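You operate a simulated robot arm through the tools that you are given. There is no shell and no other tool. Be economical: measure what you need, move in short steps, check, and stop when the job is done.

You run a simulated two-armed robot. Do the job below in one go: nothing can be reset, and whatever is moved stays where it is left.

TASK
A breaker has tripped: raise it with the main off, then restart.
Fine: reset, then start the line; shut and latch the cabinet door; leave both selectors on. Where these are worked on the way, their far stop is far enough and under half their travel is too little: cabinet door.

It is judged by the outcome, as a careful person would: the job done as asked, and still so three seconds after it is handed in. It fails if anything else is knocked over, pushed out of place, dropped, spilled or broken.

THE ROBOT
Two 7-joint arms with fingered hands on one trunk, on a base that drives. Base frame: it is fixed to the floor where the robot stands at the start and does not move with it; the origin is under the middle of the robot, x ahead of it, y to its left, z up. Units: m, degrees, N and s.
The left shoulder is at the start at [0.03, 0.12, 0.913], the right one opposite. With the tool pointing down near the work surface each hand reaches from about 0.26 to 0.7 m from the robot's upright axis, wherever it stands, measured 20 degrees to its own side. Places, roughly: belt selector [0.7, 0.4, 0.9]; cabinet door [0.7, 0.3, 0.7]; cabinet latch [0.7, 0.2, 0.8]; control cabinet [0.9, 0.2, 0.8]; left breaker [0.8, 0.4, 0.7]; main switch [0.7, 0.1, 0.7]; middle breaker [0.8, 0.3, 0.8]; reset button [0.7, 0, 0.9]; right breaker [0.8, 0.2, 0.8]; sizer selector [0.7, 0.3, 0.9]; start button [0.7, 0.2, 0.9]. Payload 4 kg a hand.
The tool frame of a hand sits at the grasp point between the pads (the TCP): z along the fingers, y along the line on which they close. The tips reach 0.019 m beyond it. The gripper opens to 0.12 m. The gripper's body begins 0.053 m behind the TCP. The gripper is a hand of 3 fingers: y runs from the thumb to the fingers, the wrist lies at [0, 0, -0.219] in the tool frame, and closing takes about 1.5 s.
Orientation is that of the tool frame in the base frame, as a unit quaternion [x, y, z, w]. With the fingers straight down and closing along the base's y, the tool's x points along the base's -x, its y along +y and its z along -z.

THE INTERFACE
- The arms move only by the tool play_rows. It takes "left_increments", "right_increments" or both (then of equal length, played together; a hand with none holds still); each is a list of rows, each an object of numbers (a shift or turn left out is 0, a gripper value left out holds the last): "hand": the closure, from 0 (fully open) to 1 (shut); "x", "y", "z": the shift along the tool's x, y, z in m; "ax", "ay", "az": the turn, a rotation vector about the tool's x, y, z in degrees. In form: [{"hand": .., "x": .., "y": .., "z": .., "ax": .., "ay": .., "az": ..}, ...]. A call has 1 to 10 rows; each row shifts and turns the commanded pose from where the row before left it, along the tool's axes as they then stand. A row lasts 0.2 s, in which the tool goes at most 0.05 m and 8.6 degrees; a call with a longer step from one row to the next is refused whole, and so is a gripper value outside its range. A pose out of reach is approached as far as the arm can. The call stops where the force on the tool passes 60 N (or 10 N more than at its start, if that is more) or the arm is blocked; 0.2 s more then pass. Each finger travels about 0.072 m/s and halts on what it meets, pressing with about 27 N; the grip force reading is that of the motor and also rises with nothing between the fingers. The clock runs only during rows and for 0.2 s after the last one: add rows that do not move to give the fingers time. It gives the time, the measured TCP pose, the force on the tool (base axes), the opening and the grip force at its end, in the units of the frame above (readings bear some noise), with the torque about the TCP (base axes, N m) and any sound that the robot's microphone picked up.
- Cameras (640 x 400 px; columns grow to the right, rows downward): "scene" is now at [0.0535, 0.0235, 1.4597]; the picture's right is [0.29, -0.96, -0.00], its down [-0.73, -0.22, -0.64] and it looks along [0.61, 0.19, -0.77] (base axes); focal length 294 px, centre (320, 200). "left" rides on the left gripper at [-0.066, -0.003, -0.079] in its tool frame; the picture's right is [0.05, -1.00, 0.00], its down [0.76, 0.04, -0.64] and it looks along [0.64, 0.03, 0.77] (tool axes); focal length 251 px, centre (320, 200). "right" rides on the right gripper at [0.066, -0.004, -0.079] in its tool frame; the picture's right is [0.05, 1.00, 0.00], its down [-0.76, 0.04, -0.64] and it looks along [-0.64, 0.04, 0.77] (tool axes); focal length 251 px, centre (320, 200). There is no depth. A picture from a camera that has moved, and an enlarged one, comes with that camera's place and axes in the base frame and with its lens.
- get_image(camera): a new picture of that camera. It takes no simulated time.
- raise_lower(by): slides the trunk up (or, below 0, down) by that many m; the arms and the scene camera ride with it, the base frame stays. It gives what a move gives, with no picture.
- drive_base(legs): drives the robot by 1 to 6 legs, each [ahead, turn to the left] in m and degrees, along the robot's own axes; the way and the turn of a leg run together, so that a leg with both is an arc; at most 1.5 m and 180 degrees a leg. The arms and the cameras ride along, it lands a little off, and it stops where it bumps. It gives what a move gives.
- preshape(shape, hand): the hand has 3 fingers and takes this shape, open, in about a second: jaw (thumb against the fingers, like two jaws); tri (thumb and two fingers); tip (a fingertip pinch); poke (one finger out to press); point (the index stretched); flat (the hand flat); cup (the hand cupped); fist (a fist). The gripper value then closes the fingers along that shape, each until it touches; the sizes above hold for jaw. It gives what a move gives, with no picture.
- head_to(pan, tilt): turns the head with the scene camera to pan (to the left, within 120 degrees either way) and tilt (down, from -29 to 69), counted from straight ahead of the robot. It gives what a move gives.
- enlarge(camera, box): a new picture of the part [left, top, right, bottom] of that camera's present view, enlarged. It takes no simulated time.
- hand_in(): hands the job in; it is judged then, once.

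Go step by step. Nothing tells you exact positions but the pictures and the camera data: compare them with the known pose of the tool, close in by small moves and look again before you grip or let go. The budget is 120 turns and 92 pictures, counting those below and the enlarged ones. Unless the task says otherwise, let go and move clear before handing in, and close with one line.

The tools are called after "Call:" as name(argument=value, ...) on one line, values as JSON. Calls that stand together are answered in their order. play_rows: Moves the arms, as the interface text tells. Its arguments: {"type":"object","properties":{"left_increments":{"type":"array","items":{"type":"object","properties":{"hand":{"type":"number"},"x":{"type":"number"},"y":{"type":"number"},"z":{"type":"number"},"ax":{"type":"number"},"ay":{"type":"number"},"az":{"type":"number"}}}},"right_increments":{"type":"array","items":{"type":"object","properties":{"hand":{"type":"number"},"x":{"type":"number"},"y":{"type":"number"},"z":{"type":"number"},"ax":{"type":"number"},"ay":{"type":"number"},"az":{"type":"number"}}}}},"required":[]} The other tools are called the same way: raise_lower (by) slides the trunk up or down; preshape (shape, hand) gives the hand a shape; drive_base (legs) drives the base; head_to (pan, tilt) turns the head that bears the scene camera; get_image (camera) takes a picture; enlarge (camera, box) takes an enlarged picture of a part of a camera's view; hand_in () hands the job in.

At the start:

```text
clock: 0.0
left_tcp_pos: [0.4136, 0.4055, 1.0328]
left_orientation: [0.012, 1.0, 0.0, -0.001]
left_ft_force: [0.1, -0.2, 0.0]
left_ft_torque: [-0.04, -0.01, -0.04]
left_width: 0.1198
left_grip_force: 0.1
left_shape: jaw
right_tcp_pos: [0.3778, -0.0378, 1.0352]
right_orientation: [0.013, 1.0, 0.001, 0.0]
right_ft_force: [-0.3, 0.3, 0.0]
right_ft_torque: [0.04, 0.01, 0.02]
right_width: 0.12
right_grip_force: 0.0
right_shape: jaw
trunk travel left (down, up): [-0.125, 0.415]
robot x, y, heading: [0.0012, 0.0003, -0.1]
head pan, tilt: [16.8, 50.0]
```

scene: 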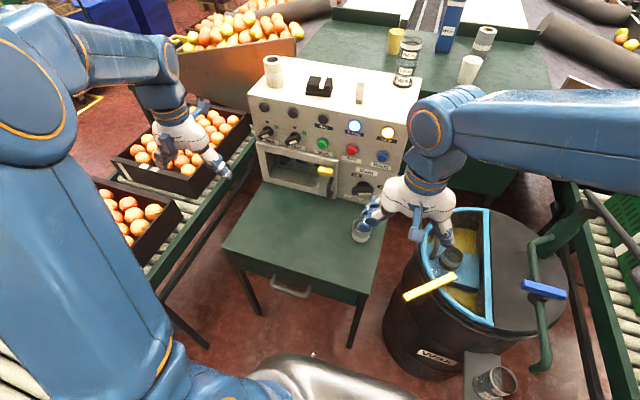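
right: 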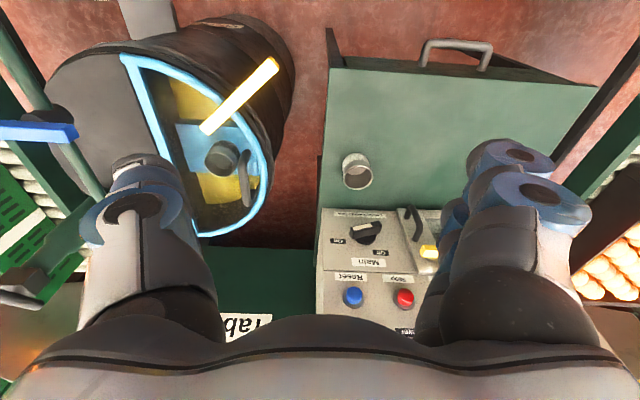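
left: 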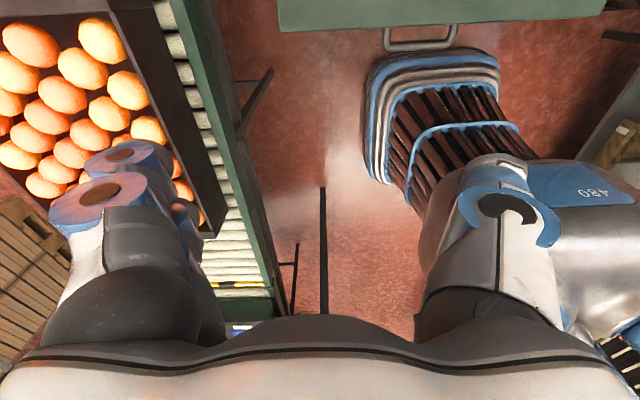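

I see the cabinet ahead with its panel, door with a yellow latch, and the main switch. I'll enlarge the panel to read labels.

Call:
enlarge(camera="scene", box=[240, 80, 420, 210])

Call:
enlarge(camera="right", box=[300, 130, 480, 340])

```text
3.08 times, centred on (330, 145) of scene
camera zoom: at [0.0535, 0.0235, 1.4597], right [0.29, -0.96, 0.0], down [-0.73, -0.22, -0.64], along [0.61, 0.19, -0.77], focal length 905 px, centre (289, 369)
```

zoom: 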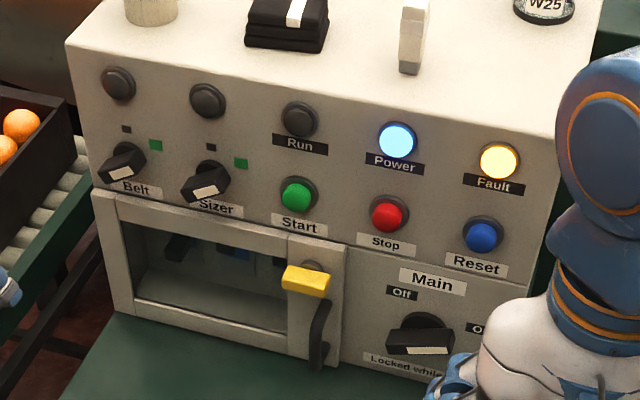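

```text
1.90 times, centred on (390, 235) of right
camera zoom: at [0.3122, -0.0392, 1.1142], right [-0.03, 1.0, 0.0], down [0.77, 0.02, 0.64], along [0.64, 0.02, -0.77], focal length 479 px, centre (187, 133)
```

zoom: 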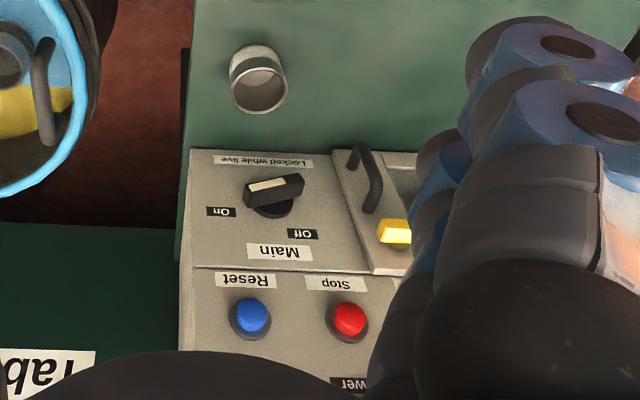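

Main is On (power lit, fault lit); the panel faces me at about x=0.75. I'll move the right hand forward and rotate it to point at the panel.

Call:
play_rows(right_increments=[{"x": -0.04}, {"x": -0.04}, {"x": -0.04, "ay": -8.5}, {"ay": -8.5}, {"ay": -8.5}, {"ay": -8.5}, {"ay": -8.5}, {"ay": -8.5}, {"ay": -8.5}, {"ay": -8.5}])

```text
clock: 2.2
left_tcp_pos: [0.4139, 0.4073, 1.0328]
left_orientation: [0.012, 1.0, 0.001, -0.001]
left_ft_force: [-0.1, -0.1, -0.4]
left_ft_torque: [-0.01, -0.01, -0.03]
left_width: 0.1199
left_grip_force: 0.0
left_shape: jaw
right_tcp_pos: [0.4976, -0.039, 1.0354]
right_orientation: [0.009, 0.828, -0.006, 0.561]
right_ft_force: [0.3, 0.4, -0.6]
right_ft_torque: [0.03, -0.03, 0.0]
right_width: 0.12
right_grip_force: 0.0
right_shape: jaw
trunk travel left (down, up): [-0.125, 0.415]
robot x, y, heading: [0.0007, -0.0028, -0.3]
head pan, tilt: [16.8, 50.0]
```

Turning works. I finish the turn and point the left hand forward too, then look.

Call:
play_rows(right_increments=[{"ay": -8.5}, {"ay": -8.5}, {"ay": -4.5}, {}, {}, {}, {}, {}, {}, {}], left_increments=[{"ay": -8.5}, {"ay": -8.5}, {"ay": -8.5}, {"ay": -8.5}, {"ay": -8.5}, {"ay": -8.5}, {"ay": -8.5}, {"ay": -8.5}, {"ay": -8.5}, {"ay": -8.5}])

Call:
get_image(camera="scene")

Call:
get_image(camera="left")

Call:
get_image(camera="right")

```text
clock: 4.4
left_tcp_pos: [0.4155, 0.4085, 1.0313]
left_orientation: [0.008, 0.737, -0.007, 0.676]
left_ft_force: [0.2, 0.3, -0.6]
left_ft_torque: [0.0, 0.0, 0.02]
left_width: 0.1198
left_grip_force: 0.0
left_shape: jaw
right_tcp_pos: [0.4977, -0.0394, 1.0369]
right_orientation: [0.008, 0.71, -0.009, 0.704]
right_ft_force: [-0.6, 0.4, 0.2]
right_ft_torque: [-0.02, 0.01, -0.01]
right_width: 0.1196
right_grip_force: 0.1
right_shape: jaw
trunk travel left (down, up): [-0.125, 0.415]
robot x, y, heading: [0.0011, -0.0011, 0.0]
head pan, tilt: [16.8, 50.0]
```

```text
86 pictures are left
camera scene: at [0.0542, 0.0241, 1.4597], right [0.29, -0.96, 0.0], down [-0.73, -0.22, -0.64], along [0.61, 0.19, -0.77], focal length 294 px, centre (320, 200)
```

scene: 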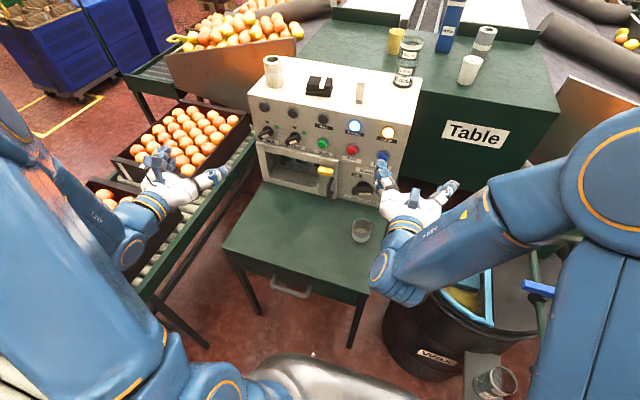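

```text
85 pictures are left
camera left: at [0.342, 0.407, 1.1037], right [-0.03, -1.0, -0.05], down [-0.71, 0.06, -0.7], along [0.71, 0.02, -0.71], focal length 251 px, centre (320, 200)
```

left: 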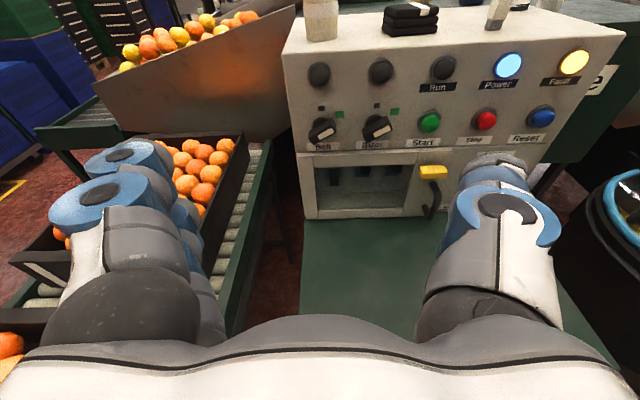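

```text
84 pictures are left
camera right: at [0.4199, -0.0417, 0.9696], right [0.02, 1.0, -0.05], down [-0.64, 0.06, 0.77], along [0.77, 0.02, 0.64], focal length 251 px, centre (320, 200)
```

right: 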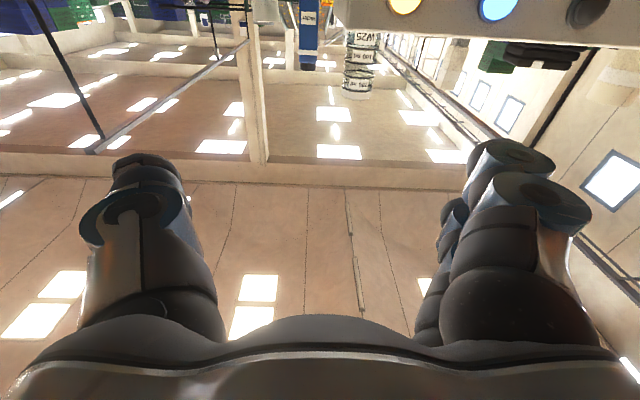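

I'll enlarge the left camera's good view of the panel for measurement.

Call:
enlarge(camera="left", box=[280, 40, 620, 230])

Call:
enlarge(camera="scene", box=[240, 80, 420, 250])

```text
1.88 times, centred on (450, 135) of left
camera zoom: at [0.342, 0.407, 1.1037], right [-0.03, -1.0, -0.05], down [-0.71, 0.06, -0.7], along [0.71, 0.02, -0.71], focal length 473 px, centre (75, 322)
```

zoom: 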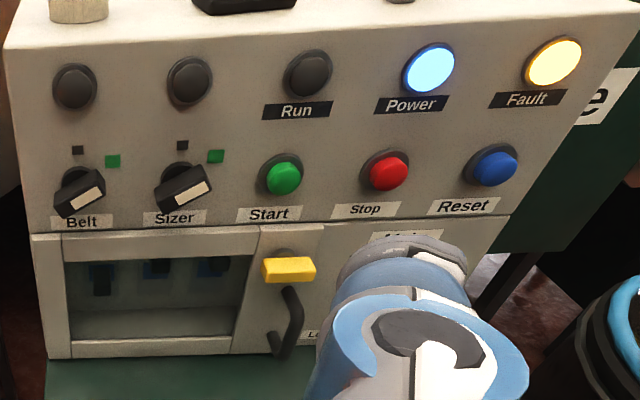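

```text
2.35 times, centred on (330, 165) of scene
camera zoom: at [0.0542, 0.0241, 1.4597], right [0.29, -0.96, 0.0], down [-0.73, -0.22, -0.64], along [0.61, 0.19, -0.77], focal length 692 px, centre (296, 282)
```

zoom: 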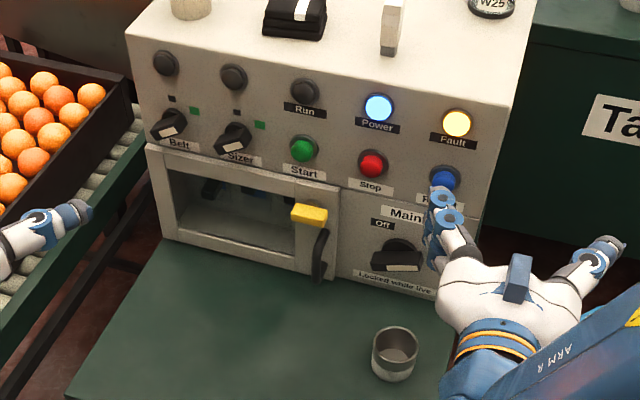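

Both selectors seem to point at the green marks; a cup stands in front of the main switch. I'll shape the right hand to poke, shift the left hand right for a closer view, and check.

Call:
preshape(hand="right", shape="poke")

Call:
play_rows(left_increments=[{"y": -0.04, "z": 0.02}, {"y": -0.04, "z": 0.02}, {"y": -0.04, "z": 0.02}, {"y": -0.04, "x": 0.02}, {"x": 0.02}], right_increments=[{"y": -0.04}, {"y": -0.04}, {"y": -0.04}, {"y": -0.02}, {}])

Call:
get_image(camera="left")

Call:
get_image(camera="scene")

```text
clock: 5.3
left_tcp_pos: [0.4131, 0.4086, 1.0327]
left_orientation: [0.008, 0.738, -0.007, 0.675]
left_ft_force: [-0.2, 1.4, 0.3]
left_ft_torque: [0.03, 0.0, -0.03]
left_width: 0.1198
left_grip_force: 0.0
left_shape: jaw
right_tcp_pos: [0.4983, -0.0391, 1.0362]
right_orientation: [0.008, 0.71, -0.008, 0.704]
right_ft_force: [0.2, -0.4, 0.0]
right_ft_torque: [-0.01, 0.0, 0.01]
right_width: 0.0003
right_grip_force: 0.0
right_shape: poke
trunk travel left (down, up): [-0.125, 0.415]
robot x, y, heading: [-0.0004, -0.0038, 0.1]
head pan, tilt: [16.8, 50.0]
```

```text
clock: 6.5
left_tcp_pos: [0.4849, 0.2495, 0.9867]
left_orientation: [0.009, 0.737, -0.008, 0.676]
left_ft_force: [0.3, -0.2, 0.4]
left_ft_torque: [0.03, -0.05, 0.01]
left_width: 0.1203
left_grip_force: 0.1
left_shape: jaw
left hand out of reach, approached as far as the arm can: row 4
right_tcp_pos: [0.4947, -0.1235, 1.0196]
right_orientation: [0.008, 0.71, -0.007, 0.704]
right_ft_force: [-0.2, -1.0, -0.4]
right_ft_torque: [0.0, -0.02, 0.0]
right_width: 0.0002
right_grip_force: 0.1
right_shape: poke
right hand out of reach, approached as far as the arm can: row 2, 3, 4
trunk travel left (down, up): [-0.125, 0.415]
robot x, y, heading: [0.0014, -0.0007, 0.1]
head pan, tilt: [16.8, 50.0]
```

```text
81 pictures are left
camera left: at [0.4116, 0.2487, 1.0581], right [-0.03, -1.0, -0.05], down [-0.71, 0.06, -0.7], along [0.71, 0.02, -0.71], focal length 251 px, centre (320, 200)
```

left: 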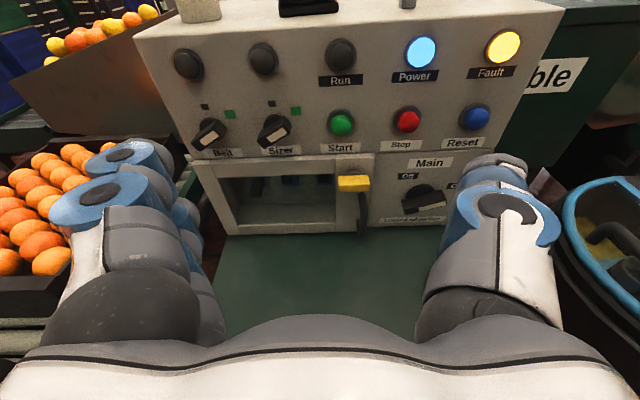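

```text
80 pictures are left
camera scene: at [0.0535, 0.0227, 1.4597], right [0.29, -0.96, 0.0], down [-0.73, -0.22, -0.64], along [0.61, 0.19, -0.77], focal length 294 px, centre (320, 200)
```

scene: 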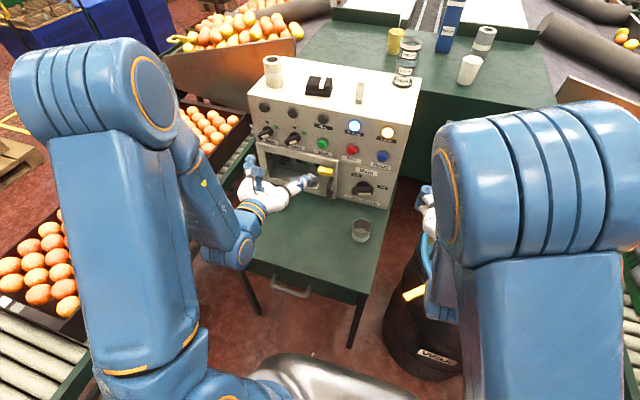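

Call:
enlarge(camera="left", box=[170, 60, 500, 250])

Call:
enlarge(camera="scene", box=[240, 90, 410, 250])

```text
1.94 times, centred on (335, 155) of left
camera zoom: at [0.4116, 0.2487, 1.0581], right [-0.03, -1.0, -0.05], down [-0.71, 0.06, -0.7], along [0.71, 0.02, -0.71], focal length 488 px, centre (291, 287)
```

zoom: 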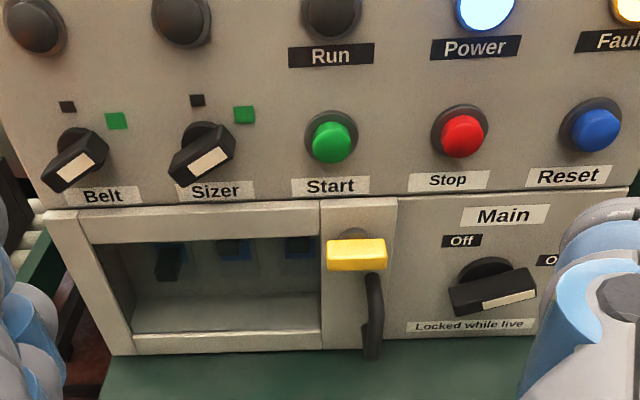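

```text
2.50 times, centred on (325, 170) of scene
camera zoom: at [0.0535, 0.0227, 1.4597], right [0.29, -0.96, 0.0], down [-0.73, -0.22, -0.64], along [0.61, 0.19, -0.77], focal length 735 px, centre (308, 275)
```

zoom: 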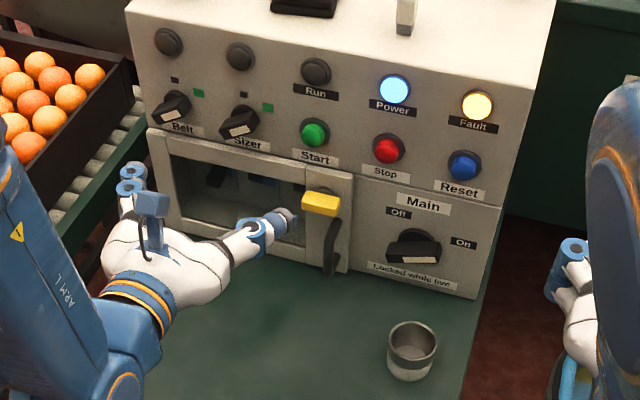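

Main's bar is at about (0.704, 0.081, 0.744), reset at (0.72, 0.04, 0.885). I check what the poke shape looks like from the right camera.

Call:
get_image(camera="right")

```text
77 pictures are left
camera right: at [0.416, -0.1265, 0.9529], right [0.02, 1.0, -0.05], down [-0.64, 0.06, 0.77], along [0.77, 0.02, 0.64], focal length 251 px, centre (320, 200)
```

right: 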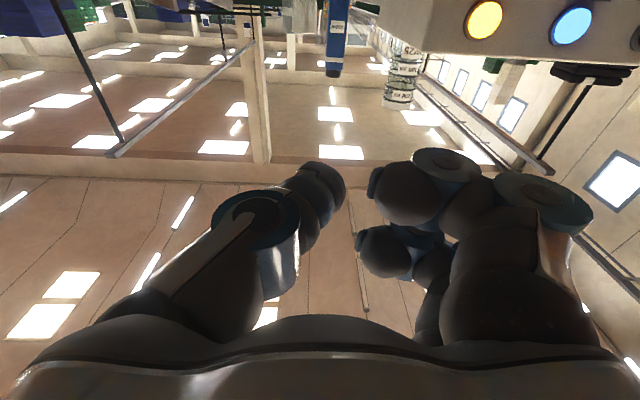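

I need to see the poke shape from outside before using it. I bring the right hand back to the middle with a slight downward pitch, and look.

Call:
play_rows(right_increments=[{"y": 0.04}, {"y": 0.04}, {"y": 0.02, "x": 0.02}, {"ay": 8, "x": 0.03}, {"ay": 8, "x": 0.03}, {"ay": 8, "x": 0.02}])

Call:
enlarge(camera="scene", box=[320, 120, 500, 260])

Call:
get_image(camera="left")

```text
clock: 7.9
left_tcp_pos: [0.4842, 0.2528, 0.9867]
left_orientation: [0.009, 0.737, -0.008, 0.676]
left_ft_force: [-0.3, -0.6, -0.1]
left_ft_torque: [-0.03, -0.04, -0.03]
left_width: 0.1198
left_grip_force: 0.1
left_shape: jaw
right_tcp_pos: [0.4831, -0.0243, 0.9201]
right_orientation: [0.01, 0.841, -0.007, 0.54]
right_ft_force: [-0.1, -0.8, 0.1]
right_ft_torque: [-0.02, 0.03, -0.05]
right_width: 0.0001
right_grip_force: 0.0
right_shape: poke
trunk travel left (down, up): [-0.125, 0.415]
robot x, y, heading: [-0.0006, -0.0007, -0.1]
head pan, tilt: [16.8, 50.0]
```

```text
2.86 times, centred on (410, 190) of scene
camera zoom: at [0.0533, 0.0231, 1.4598], right [0.29, -0.96, 0.0], down [-0.73, -0.22, -0.64], along [0.61, 0.19, -0.77], focal length 840 px, centre (63, 229)
```

zoom: 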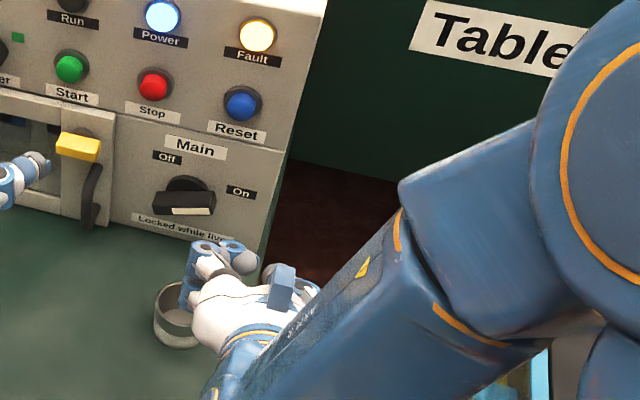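

```text
75 pictures are left
camera left: at [0.4113, 0.2494, 1.0584], right [-0.03, -1.0, -0.05], down [-0.71, 0.06, -0.71], along [0.71, 0.02, -0.71], focal length 251 px, centre (320, 200)
```

left: 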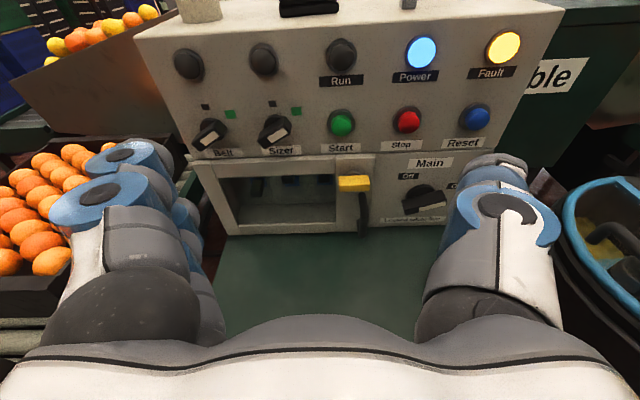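

The curled fingers in poke sit almost level with the tip. I'll compare with the "point" shape.

Call:
preshape(hand="right", shape="point")

Call:
get_image(camera="right")

Call:
enlarge(camera="scene", box=[340, 140, 440, 240])

```text
clock: 8.8
left_tcp_pos: [0.4848, 0.2499, 0.9861]
left_orientation: [0.009, 0.737, -0.008, 0.676]
left_ft_force: [0.5, -0.5, 0.1]
left_ft_torque: [-0.04, -0.01, 0.0]
left_width: 0.1201
left_grip_force: 0.1
left_shape: jaw
right_tcp_pos: [0.4849, -0.0254, 0.9201]
right_orientation: [0.011, 0.841, -0.007, 0.541]
right_ft_force: [0.3, 0.0, 0.6]
right_ft_torque: [0.0, -0.01, 0.05]
right_width: 0.0
right_grip_force: 0.1
right_shape: point
trunk travel left (down, up): [-0.125, 0.415]
robot x, y, heading: [-0.0014, -0.0035, -0.0]
head pan, tilt: [16.8, 50.0]
```

```text
74 pictures are left
camera right: at [0.3863, -0.0267, 0.8917], right [0.0, 1.0, -0.05], down [-0.27, 0.05, 0.96], along [0.96, 0.01, 0.27], focal length 251 px, centre (320, 200)
```

right: 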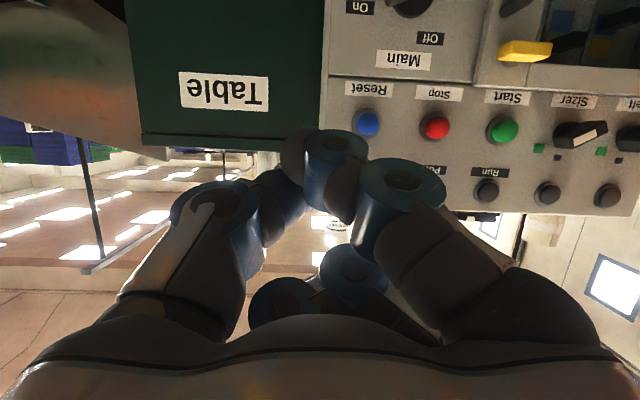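

```text
4.00 times, centred on (390, 190) of scene
camera zoom: at [0.0535, 0.0236, 1.4597], right [0.29, -0.96, 0.0], down [-0.73, -0.22, -0.64], along [0.61, 0.19, -0.77], focal length 1177 px, centre (40, 240)
```

zoom: 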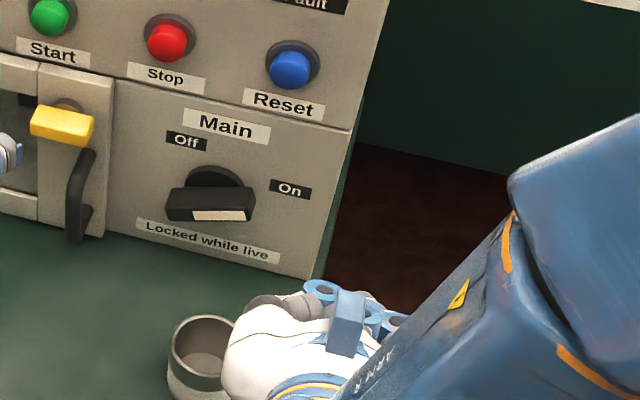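

Point isn't clean either. I'll try "tip", closed, as a slim poker.

Call:
preshape(hand="right", shape="tip")

Call:
play_rows(right_increments=[{"hand": 1}, {}, {}, {}, {}, {}, {}, {}])

Call:
get_image(camera="right")

```text
clock: 9.7
left_tcp_pos: [0.4834, 0.2515, 0.9858]
left_orientation: [0.009, 0.738, -0.008, 0.675]
left_ft_force: [-0.1, 0.6, 0.1]
left_ft_torque: [0.02, -0.03, 0.04]
left_width: 0.1201
left_grip_force: 0.2
left_shape: jaw
right_tcp_pos: [0.4846, -0.0248, 0.9206]
right_orientation: [0.01, 0.841, -0.006, 0.541]
right_ft_force: [-0.6, -1.5, 0.1]
right_ft_torque: [0.01, -0.01, 0.0]
right_width: 0.1197
right_grip_force: 0.0
right_shape: tip
trunk travel left (down, up): [-0.125, 0.415]
robot x, y, heading: [-0.0012, -0.0006, -0.4]
head pan, tilt: [16.8, 50.0]
```

```text
clock: 11.5
left_tcp_pos: [0.4847, 0.2501, 0.9859]
left_orientation: [0.008, 0.738, -0.008, 0.675]
left_ft_force: [0.7, -0.3, 0.6]
left_ft_torque: [0.01, -0.02, 0.0]
left_width: 0.1201
left_grip_force: 0.1
left_shape: jaw
right_tcp_pos: [0.4835, -0.0247, 0.9204]
right_orientation: [0.01, 0.841, -0.006, 0.542]
right_ft_force: [0.1, -0.5, -0.1]
right_ft_torque: [-0.02, -0.03, -0.02]
right_width: 0.0
right_grip_force: 27.1
right_shape: tip
trunk travel left (down, up): [-0.125, 0.415]
robot x, y, heading: [-0.0011, -0.0019, 0.0]
head pan, tilt: [16.8, 50.0]
```

```text
72 pictures are left
camera right: at [0.3862, -0.0267, 0.8918], right [0.0, 1.0, -0.05], down [-0.27, 0.05, 0.96], along [0.96, 0.01, 0.27], focal length 251 px, centre (320, 200)
```

right: 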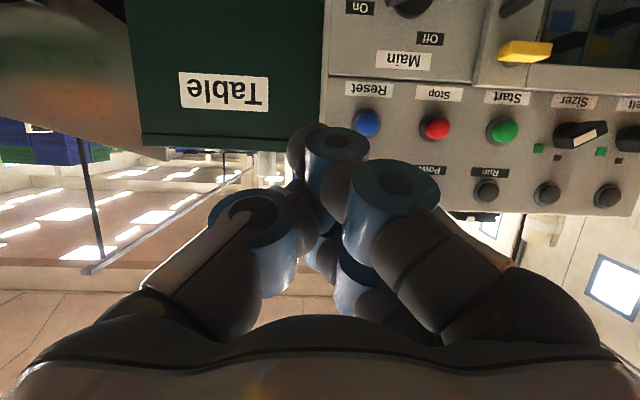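

The closed "tip" is a decent poker. I move it to the right of the main switch, then look with both outside cameras.

Call:
play_rows(right_increments=[{"z": 0.043, "x": 0.007, "y": 0.006}, {"z": 0.043, "x": 0.007, "y": 0.006}, {"z": 0.043, "x": 0.007, "y": 0.006}, {"z": 0.043, "x": 0.007, "y": 0.006}, {"z": 0.043, "x": 0.007, "y": 0.006}])

Call:
enlarge(camera="left", box=[300, 60, 640, 260])

Call:
enlarge(camera="scene", box=[320, 140, 440, 240])

Call:
get_image(camera="right")

```text
clock: 12.7
left_tcp_pos: [0.4841, 0.2507, 0.984]
left_orientation: [0.008, 0.738, -0.007, 0.675]
left_ft_force: [-0.2, -0.1, 0.7]
left_ft_torque: [-0.01, 0.01, 0.0]
left_width: 0.12
left_grip_force: 0.0
left_shape: jaw
right_tcp_pos: [0.669, 0.0044, 0.7978]
right_orientation: [0.01, 0.841, -0.007, 0.54]
right_ft_force: [0.3, -1.5, 0.4]
right_ft_torque: [-0.01, -0.02, -0.01]
right_width: 0.0
right_grip_force: 27.3
right_shape: tip
trunk travel left (down, up): [-0.125, 0.415]
robot x, y, heading: [-0.0015, -0.0028, -0.4]
head pan, tilt: [16.8, 50.0]
```

```text
1.88 times, centred on (470, 160) of left
camera zoom: at [0.4122, 0.2498, 1.0578], right [-0.03, -1.0, -0.05], down [-0.71, 0.06, -0.7], along [0.71, 0.02, -0.71], focal length 473 px, centre (38, 275)
```

zoom: 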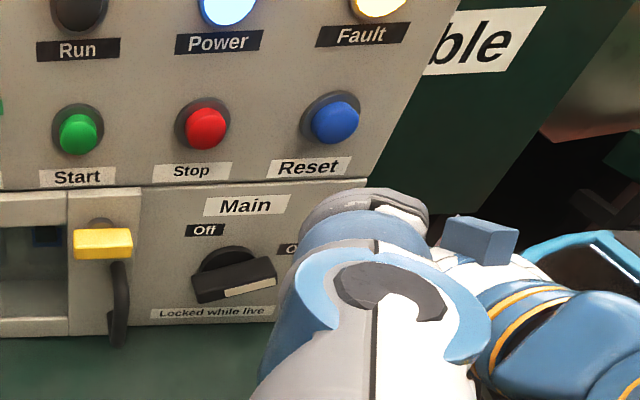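

```text
4.00 times, centred on (380, 190) of scene
camera zoom: at [0.0545, 0.0236, 1.4597], right [0.29, -0.96, 0.0], down [-0.73, -0.22, -0.64], along [0.61, 0.19, -0.77], focal length 1177 px, centre (80, 240)
```

zoom: 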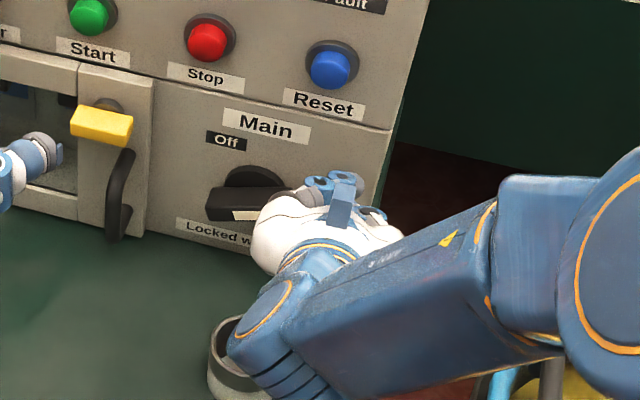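

```text
69 pictures are left
camera right: at [0.5708, 0.0027, 0.7703], right [0.0, 1.0, -0.05], down [-0.27, 0.05, 0.96], along [0.96, 0.01, 0.27], focal length 251 px, centre (320, 200)
```

right: 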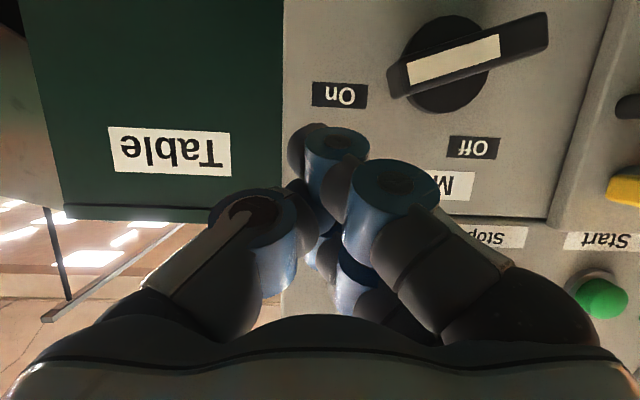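

The right camera shows the bar at ~18° (On) with Off ~90° counter‑clockwise. I'll pitch to 45° to clear the cup and go down to the right of the bar.

Call:
play_rows(right_increments=[{"ay": 7}, {"ay": 7}, {"ay": 6.5}, {"z": 0.022, "x": 0.0145}, {"z": 0.022, "x": 0.0145}, {"z": 0.022, "x": 0.0145}, {"z": 0.022, "x": 0.0145}])

Call:
get_image(camera="right")

Call:
enlarge(camera="scene", box=[320, 140, 440, 240])

```text
clock: 14.3
left_tcp_pos: [0.4843, 0.2502, 0.9863]
left_orientation: [0.009, 0.737, -0.008, 0.676]
left_ft_force: [0.5, 0.1, -0.6]
left_ft_torque: [0.01, 0.01, 0.0]
left_width: 0.1199
left_grip_force: 0.0
left_shape: jaw
right_tcp_pos: [0.6877, 0.0028, 0.6963]
right_orientation: [0.012, 0.924, -0.005, 0.383]
right_ft_force: [0.7, 0.5, -0.4]
right_ft_torque: [-0.02, -0.03, 0.03]
right_width: 0.0
right_grip_force: 26.6
right_shape: tip
trunk travel left (down, up): [-0.125, 0.415]
robot x, y, heading: [-0.0003, 0.0005, -0.0]
head pan, tilt: [16.8, 50.0]
```

```text
68 pictures are left
camera right: at [0.5874, 0.001, 0.7034], right [-0.01, 1.0, -0.04], down [0.09, 0.04, 1.0], along [1.0, 0.01, -0.09], focal length 251 px, centre (320, 200)
```

right: 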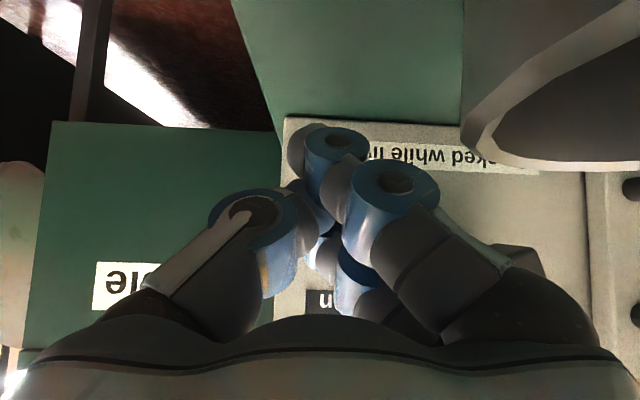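

```text
4.00 times, centred on (380, 190) of scene
camera zoom: at [0.0539, 0.0235, 1.4597], right [0.29, -0.96, 0.0], down [-0.73, -0.22, -0.64], along [0.61, 0.19, -0.77], focal length 1177 px, centre (80, 240)
```

zoom: 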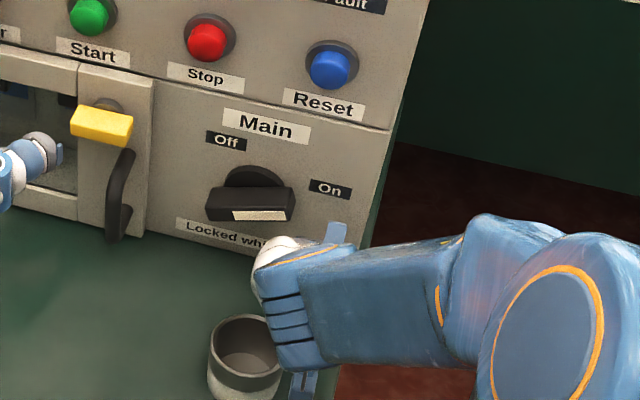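

The lowered hand would pass too near the cup when moved left, so I'll back out upward and instead grip the bar from the front with ~20° pitch and turn it.

Call:
play_rows(right_increments=[{"z": -0.035, "x": -0.004}, {"z": -0.035, "x": -0.004}, {"z": -0.035, "x": -0.004}, {"z": -0.035, "x": -0.004}, {"ay": -8.3}, {"ay": -8.3}, {"ay": -8.3}])

Call:
preshape(hand="right", shape="jaw")

Call:
play_rows(right_increments=[{"az": 8, "hand": 0.4}, {"az": 8}, {"az": 8}, {"az": 8}, {"az": 8}, {"az": 8}, {"az": 8}, {"az": 8}, {"az": 8}])

Call:
get_image(camera="right")

```text
clock: 15.9
left_tcp_pos: [0.4842, 0.2502, 0.9854]
left_orientation: [0.009, 0.737, -0.008, 0.676]
left_ft_force: [0.4, 0.4, -0.7]
left_ft_torque: [-0.03, 0.02, 0.02]
left_width: 0.1198
left_grip_force: 0.0
left_shape: jaw
right_tcp_pos: [0.6009, 0.0057, 0.8058]
right_orientation: [0.01, 0.819, -0.006, 0.574]
right_ft_force: [-0.7, 0.1, 0.2]
right_ft_torque: [0.0, 0.0, -0.05]
right_width: 0.0002
right_grip_force: 27.0
right_shape: tip
trunk travel left (down, up): [-0.125, 0.415]
robot x, y, heading: [-0.0022, 0.0044, -0.2]
head pan, tilt: [16.8, 50.0]
```

```text
clock: 16.8
left_tcp_pos: [0.4839, 0.252, 0.9857]
left_orientation: [0.008, 0.737, -0.007, 0.675]
left_ft_force: [0.0, -1.0, 0.6]
left_ft_torque: [-0.01, 0.04, 0.02]
left_width: 0.1202
left_grip_force: 0.1
left_shape: jaw
right_tcp_pos: [0.602, 0.0057, 0.8052]
right_orientation: [0.01, 0.82, -0.007, 0.572]
right_ft_force: [0.0, 0.0, 0.5]
right_ft_torque: [-0.02, -0.01, 0.01]
right_width: 0.1201
right_grip_force: 0.1
right_shape: jaw
trunk travel left (down, up): [-0.125, 0.415]
robot x, y, heading: [0.0011, 0.0012, 0.1]
head pan, tilt: [16.8, 50.0]
```

```text
clock: 18.8
left_tcp_pos: [0.4842, 0.2515, 0.9865]
left_orientation: [0.009, 0.737, -0.008, 0.676]
left_ft_force: [0.3, -0.2, -0.2]
left_ft_torque: [-0.03, -0.01, -0.02]
left_width: 0.1199
left_grip_force: 0.0
left_shape: jaw
right_tcp_pos: [0.6014, 0.0053, 0.8065]
right_orientation: [0.49, 0.657, 0.332, 0.467]
right_ft_force: [0.6, 1.0, 0.1]
right_ft_torque: [0.0, -0.03, -0.01]
right_width: 0.0724
right_grip_force: 0.1
right_shape: jaw
trunk travel left (down, up): [-0.125, 0.415]
robot x, y, heading: [0.0024, -0.0004, 0.0]
head pan, tilt: [16.8, 50.0]
```

```text
66 pictures are left
camera right: at [0.5213, 0.0683, 0.8103], right [0.33, 0.35, 0.88], down [-0.53, -0.7, 0.48], along [0.78, -0.62, -0.05], focal length 251 px, centre (320, 200)
```

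right: 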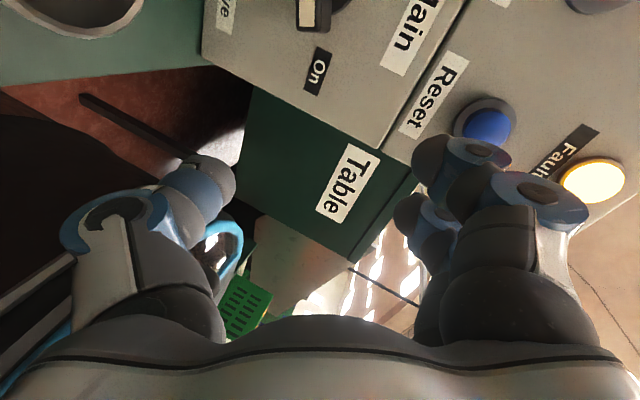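

Roll works. I move to a standoff in front of the bar and check.

Call:
play_rows(right_increments=[{"x": 0.0254, "z": 0.0106}, {"x": 0.0254, "z": 0.0106}, {"x": 0.0254, "z": 0.0106}, {}])

Call:
get_image(camera="right")

Call:
enlarge(camera="scene", box=[320, 140, 440, 240])

Call:
enlarge(camera="left", box=[300, 100, 540, 260])

```text
clock: 19.8
left_tcp_pos: [0.483, 0.2508, 0.9873]
left_orientation: [0.009, 0.738, -0.008, 0.675]
left_ft_force: [0.2, -0.4, 1.0]
left_ft_torque: [0.03, -0.02, 0.02]
left_width: 0.1198
left_grip_force: 0.2
left_shape: jaw
right_tcp_pos: [0.6259, 0.0795, 0.7713]
right_orientation: [0.49, 0.658, 0.331, 0.467]
right_ft_force: [0.4, 0.2, -0.3]
right_ft_torque: [-0.01, 0.02, -0.02]
right_width: 0.0725
right_grip_force: 0.2
right_shape: jaw
trunk travel left (down, up): [-0.125, 0.415]
robot x, y, heading: [0.0054, -0.0013, -0.2]
head pan, tilt: [16.8, 50.0]
```

```text
65 pictures are left
camera right: at [0.5459, 0.1423, 0.7761], right [0.33, 0.35, 0.88], down [-0.53, -0.7, 0.48], along [0.78, -0.62, -0.05], focal length 251 px, centre (320, 200)
```

right: 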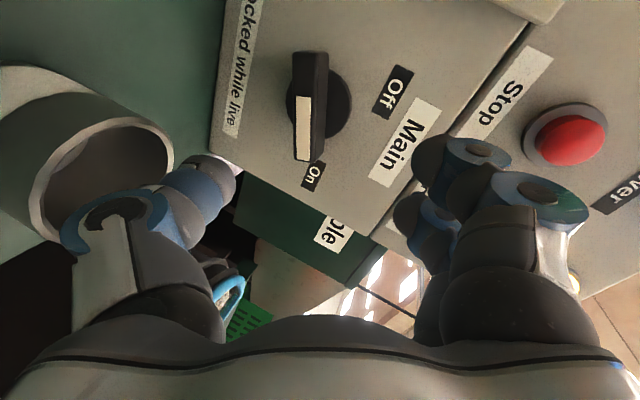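

```text
4.00 times, centred on (380, 190) of scene
camera zoom: at [0.0535, 0.0233, 1.4597], right [0.29, -0.96, 0.0], down [-0.73, -0.22, -0.64], along [0.61, 0.19, -0.77], focal length 1177 px, centre (80, 240)
```

zoom: 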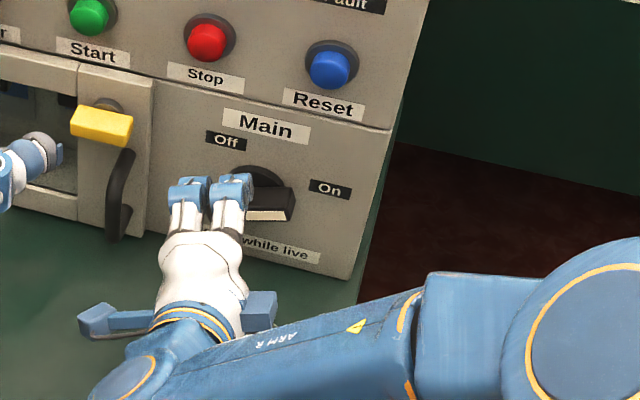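

```text
2.50 times, centred on (420, 180) of left
camera zoom: at [0.4115, 0.2496, 1.0583], right [-0.03, -1.0, -0.05], down [-0.71, 0.06, -0.71], along [0.71, 0.02, -0.71], focal length 629 px, centre (70, 250)
```

zoom: 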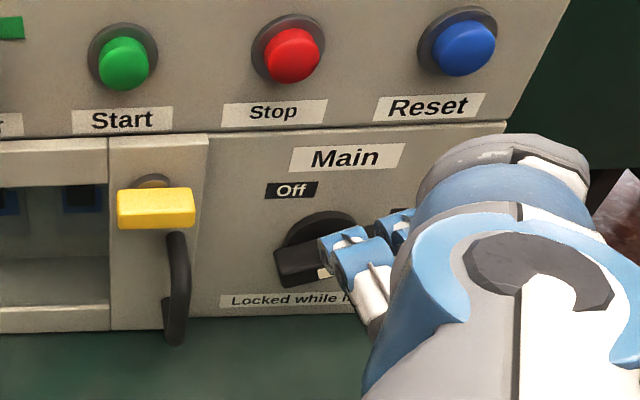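

Aligned: bar centre about (0.705, 0.081, 0.737). I advance straight along the tool axis.

Call:
play_rows(right_increments=[{"z": 0.022}, {"z": 0.022}, {"z": 0.022}, {"z": 0.021}])

Call:
get_image(camera="right")

Call:
enlarge(camera="scene", box=[320, 140, 440, 240])

```text
clock: 20.8
left_tcp_pos: [0.4816, 0.2507, 0.9873]
left_orientation: [0.009, 0.736, -0.008, 0.676]
left_ft_force: [-0.2, 0.1, -0.1]
left_ft_torque: [0.01, 0.02, 0.0]
left_width: 0.1201
left_grip_force: 0.2
left_shape: jaw
right_tcp_pos: [0.7056, 0.0771, 0.7438]
right_orientation: [0.488, 0.659, 0.333, 0.467]
right_ft_force: [-23.9, 2.5, 8.2]
right_ft_torque: [-0.07, -1.09, 0.0]
right_width: 0.0698
right_grip_force: 0.0
right_shape: jaw
trunk travel left (down, up): [-0.125, 0.415]
robot x, y, heading: [0.0004, 0.0012, -0.0]
head pan, tilt: [16.8, 50.0]
```

```text
62 pictures are left
camera right: at [0.6245, 0.1408, 0.7471], right [0.33, 0.35, 0.88], down [-0.52, -0.7, 0.48], along [0.79, -0.62, -0.04], focal length 251 px, centre (320, 200)
```

right: 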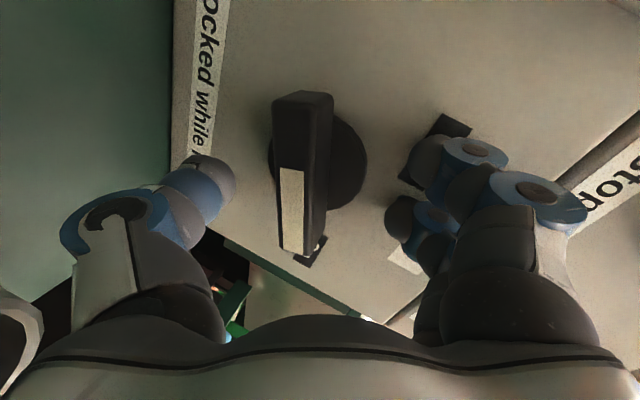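

```text
4.00 times, centred on (380, 190) of scene
camera zoom: at [0.0489, 0.0238, 1.46], right [0.29, -0.96, 0.0], down [-0.73, -0.22, -0.64], along [0.62, 0.19, -0.76], focal length 1177 px, centre (80, 240)
```

zoom: 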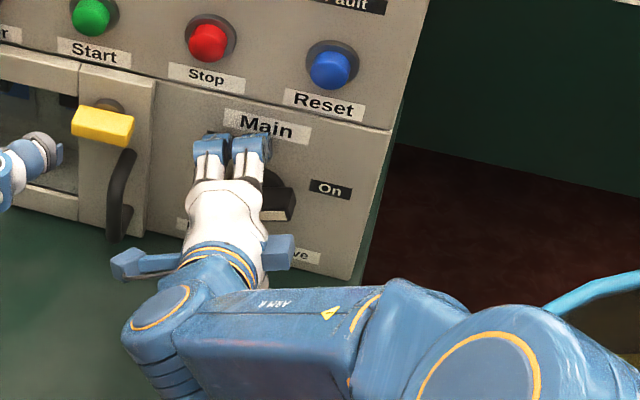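

The bar is between the fingers; upper fingers touch the panel. I back off 6 mm and close.

Call:
play_rows(right_increments=[{"z": -0.006}, {"hand": 0.9}, {}, {}, {}, {}, {}, {}])

Call:
get_image(camera="right")

```text
clock: 22.6
left_tcp_pos: [0.4835, 0.2505, 0.9862]
left_orientation: [0.01, 0.737, -0.009, 0.675]
left_ft_force: [0.2, 0.6, 0.2]
left_ft_torque: [0.02, -0.01, 0.02]
left_width: 0.1198
left_grip_force: 0.0
left_shape: jaw
right_tcp_pos: [0.7028, 0.076, 0.7439]
right_orientation: [0.491, 0.657, 0.33, 0.467]
right_ft_force: [-9.9, -7.5, -10.1]
right_ft_torque: [-0.09, 0.22, -0.02]
right_width: 0.0139
right_grip_force: 0.0
right_shape: jaw
trunk travel left (down, up): [-0.125, 0.415]
robot x, y, heading: [0.0015, 0.0012, 0.2]
head pan, tilt: [16.8, 50.0]
```

```text
60 pictures are left
camera right: at [0.6222, 0.1391, 0.7481], right [0.33, 0.35, 0.88], down [-0.53, -0.7, 0.48], along [0.78, -0.62, -0.05], focal length 251 px, centre (320, 200)
```

right: 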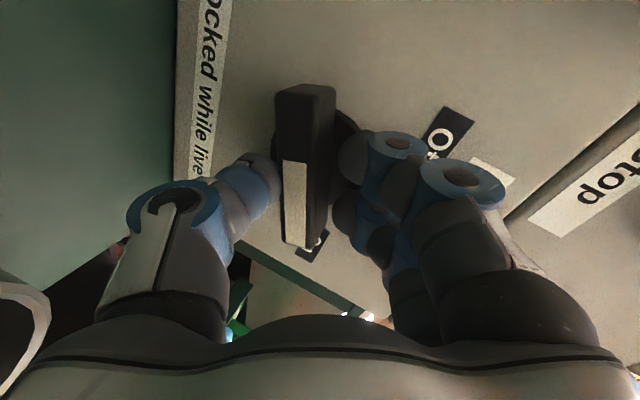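

The fingers are nearly on the bar; I close fully.

Call:
play_rows(right_increments=[{"hand": 1}, {}, {}, {}, {}])

```text
clock: 23.8
left_tcp_pos: [0.4848, 0.2505, 0.9864]
left_orientation: [0.007, 0.738, -0.007, 0.675]
left_ft_force: [0.1, 0.1, -0.1]
left_ft_torque: [-0.02, -0.02, 0.0]
left_width: 0.1198
left_grip_force: 0.0
left_shape: jaw
right_tcp_pos: [0.7038, 0.0756, 0.744]
right_orientation: [0.49, 0.657, 0.331, 0.468]
right_ft_force: [8.6, -1.8, -7.7]
right_ft_torque: [-0.04, -0.21, 0.1]
right_width: 0.0156
right_grip_force: 27.2
right_shape: jaw
trunk travel left (down, up): [-0.125, 0.415]
robot x, y, heading: [-0.0013, 0.0009, 0.1]
head pan, tilt: [16.8, 50.0]
```

Gripped (27 N). I turn it counter‑clockwise in steps.

Call:
play_rows(right_increments=[{"az": -8}, {"az": -8}, {"az": -8}, {"az": -8}, {"az": -8}])

```text
clock: 25.0
left_tcp_pos: [0.4854, 0.2525, 0.9845]
left_orientation: [0.009, 0.738, -0.009, 0.674]
left_ft_force: [0.3, 0.0, -0.2]
left_ft_torque: [0.0, 0.01, 0.01]
left_width: 0.1196
left_grip_force: 0.1
left_shape: jaw
right_tcp_pos: [0.7008, 0.0784, 0.7439]
right_orientation: [0.233, 0.788, 0.15, 0.55]
right_ft_force: [2.3, 14.6, -12.5]
right_ft_torque: [0.17, -0.17, 0.08]
right_width: 0.0145
right_grip_force: 27.5
right_shape: jaw
trunk travel left (down, up): [-0.125, 0.415]
robot x, y, heading: [-0.0001, 0.0003, 0.0]
head pan, tilt: [16.8, 50.0]
```

Call:
play_rows(right_increments=[{"az": -8}, {"az": -8}, {"az": -8}, {"az": -8}, {"az": -8}, {"az": -8}, {"az": -4}])

Call:
get_image(camera="right")

Call:
enlarge(camera="scene", box=[300, 90, 440, 230])

```text
clock: 26.6
left_tcp_pos: [0.4851, 0.252, 0.9864]
left_orientation: [0.009, 0.738, -0.009, 0.675]
left_ft_force: [-0.2, 0.4, 0.2]
left_ft_torque: [-0.05, -0.01, 0.03]
left_width: 0.1198
left_grip_force: 0.0
left_shape: jaw
right_tcp_pos: [0.699, 0.0756, 0.7397]
right_orientation: [-0.134, 0.811, -0.106, 0.559]
right_ft_force: [-13.5, 10.8, -19.1]
right_ft_torque: [0.74, 0.47, 0.11]
right_width: 0.0137
right_grip_force: 27.5
right_shape: jaw
trunk travel left (down, up): [-0.125, 0.415]
robot x, y, heading: [-0.0023, -0.0046, 0.1]
head pan, tilt: [16.8, 50.0]
```

```text
59 pictures are left
camera right: at [0.6046, 0.0521, 0.7108], right [-0.12, 0.92, -0.37], down [-0.35, 0.31, 0.89], along [0.93, 0.23, 0.28], focal length 251 px, centre (320, 200)
```

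right: 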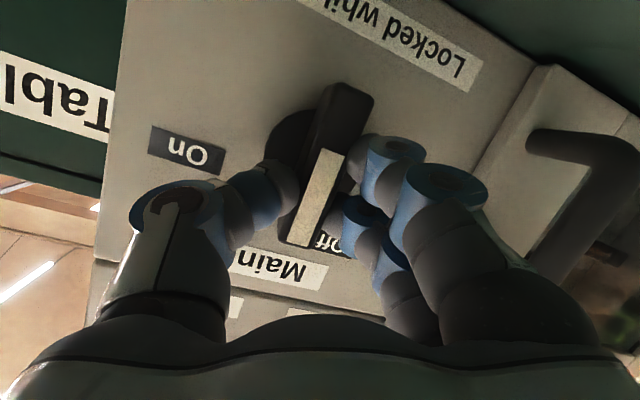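

```text
2.86 times, centred on (370, 160) of scene
camera zoom: at [0.0547, 0.0249, 1.4596], right [0.29, -0.96, 0.0], down [-0.73, -0.22, -0.64], along [0.61, 0.19, -0.77], focal length 840 px, centre (177, 314)
```

zoom: 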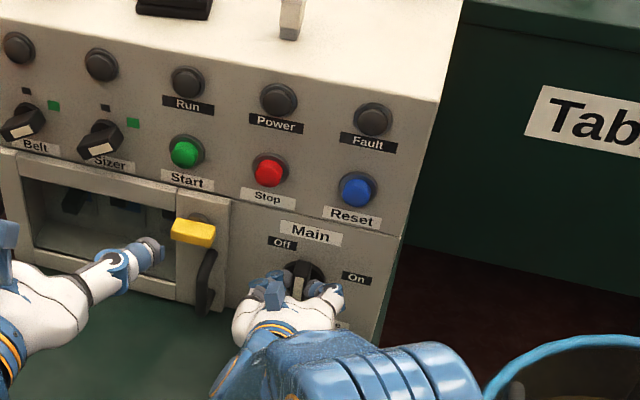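

Power and Fault lamps are out: main is off. Release and withdraw backward, raised above the cup.

Call:
play_rows(right_increments=[{"hand": 0.5}, {}, {}, {}, {"z": -0.03}, {"z": -0.04}, {"z": -0.04}, {"z": -0.04}])

Call:
get_image(camera="right")

Call:
enlarge(camera="left", box=[170, 100, 490, 280])

```text
clock: 28.4
left_tcp_pos: [0.4833, 0.2513, 0.9861]
left_orientation: [0.008, 0.737, -0.008, 0.676]
left_ft_force: [0.0, -0.3, -0.1]
left_ft_torque: [-0.04, 0.02, 0.01]
left_width: 0.1198
left_grip_force: 0.0
left_shape: jaw
right_tcp_pos: [0.561, 0.0802, 0.7943]
right_orientation: [-0.133, 0.808, -0.105, 0.564]
right_ft_force: [-0.1, 0.7, 0.0]
right_ft_torque: [-0.03, -0.01, 0.02]
right_width: 0.0596
right_grip_force: 0.0
right_shape: jaw
trunk travel left (down, up): [-0.125, 0.415]
robot x, y, heading: [0.0015, 0.0014, 0.1]
head pan, tilt: [16.8, 50.0]
```

```text
57 pictures are left
camera right: at [0.4665, 0.056, 0.7635], right [-0.11, 0.92, -0.37], down [-0.36, 0.31, 0.88], along [0.93, 0.23, 0.29], focal length 251 px, centre (320, 200)
```

right: 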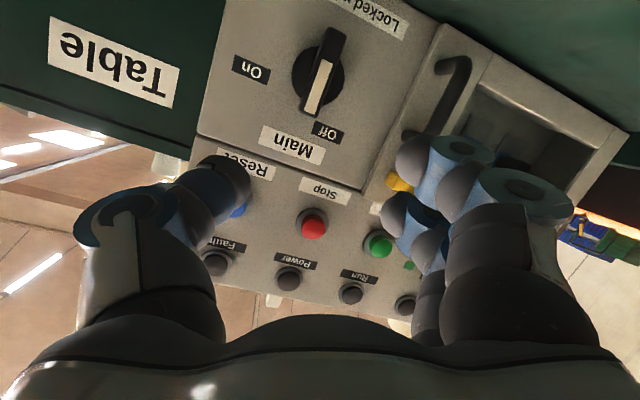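

```text
2.00 times, centred on (330, 190) of left
camera zoom: at [0.4112, 0.2498, 1.0584], right [-0.03, -1.0, -0.05], down [-0.71, 0.06, -0.71], along [0.71, 0.02, -0.71], focal length 503 px, centre (300, 220)
```

zoom: 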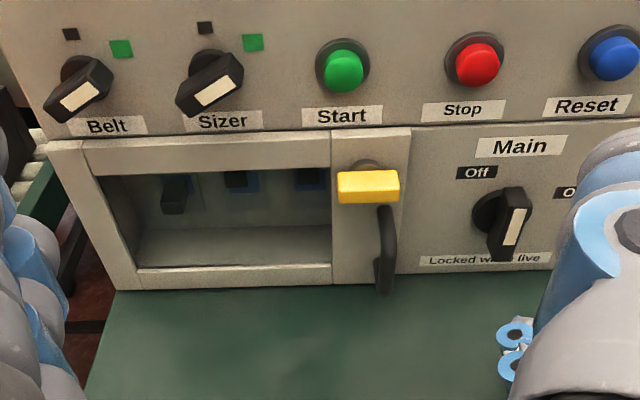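

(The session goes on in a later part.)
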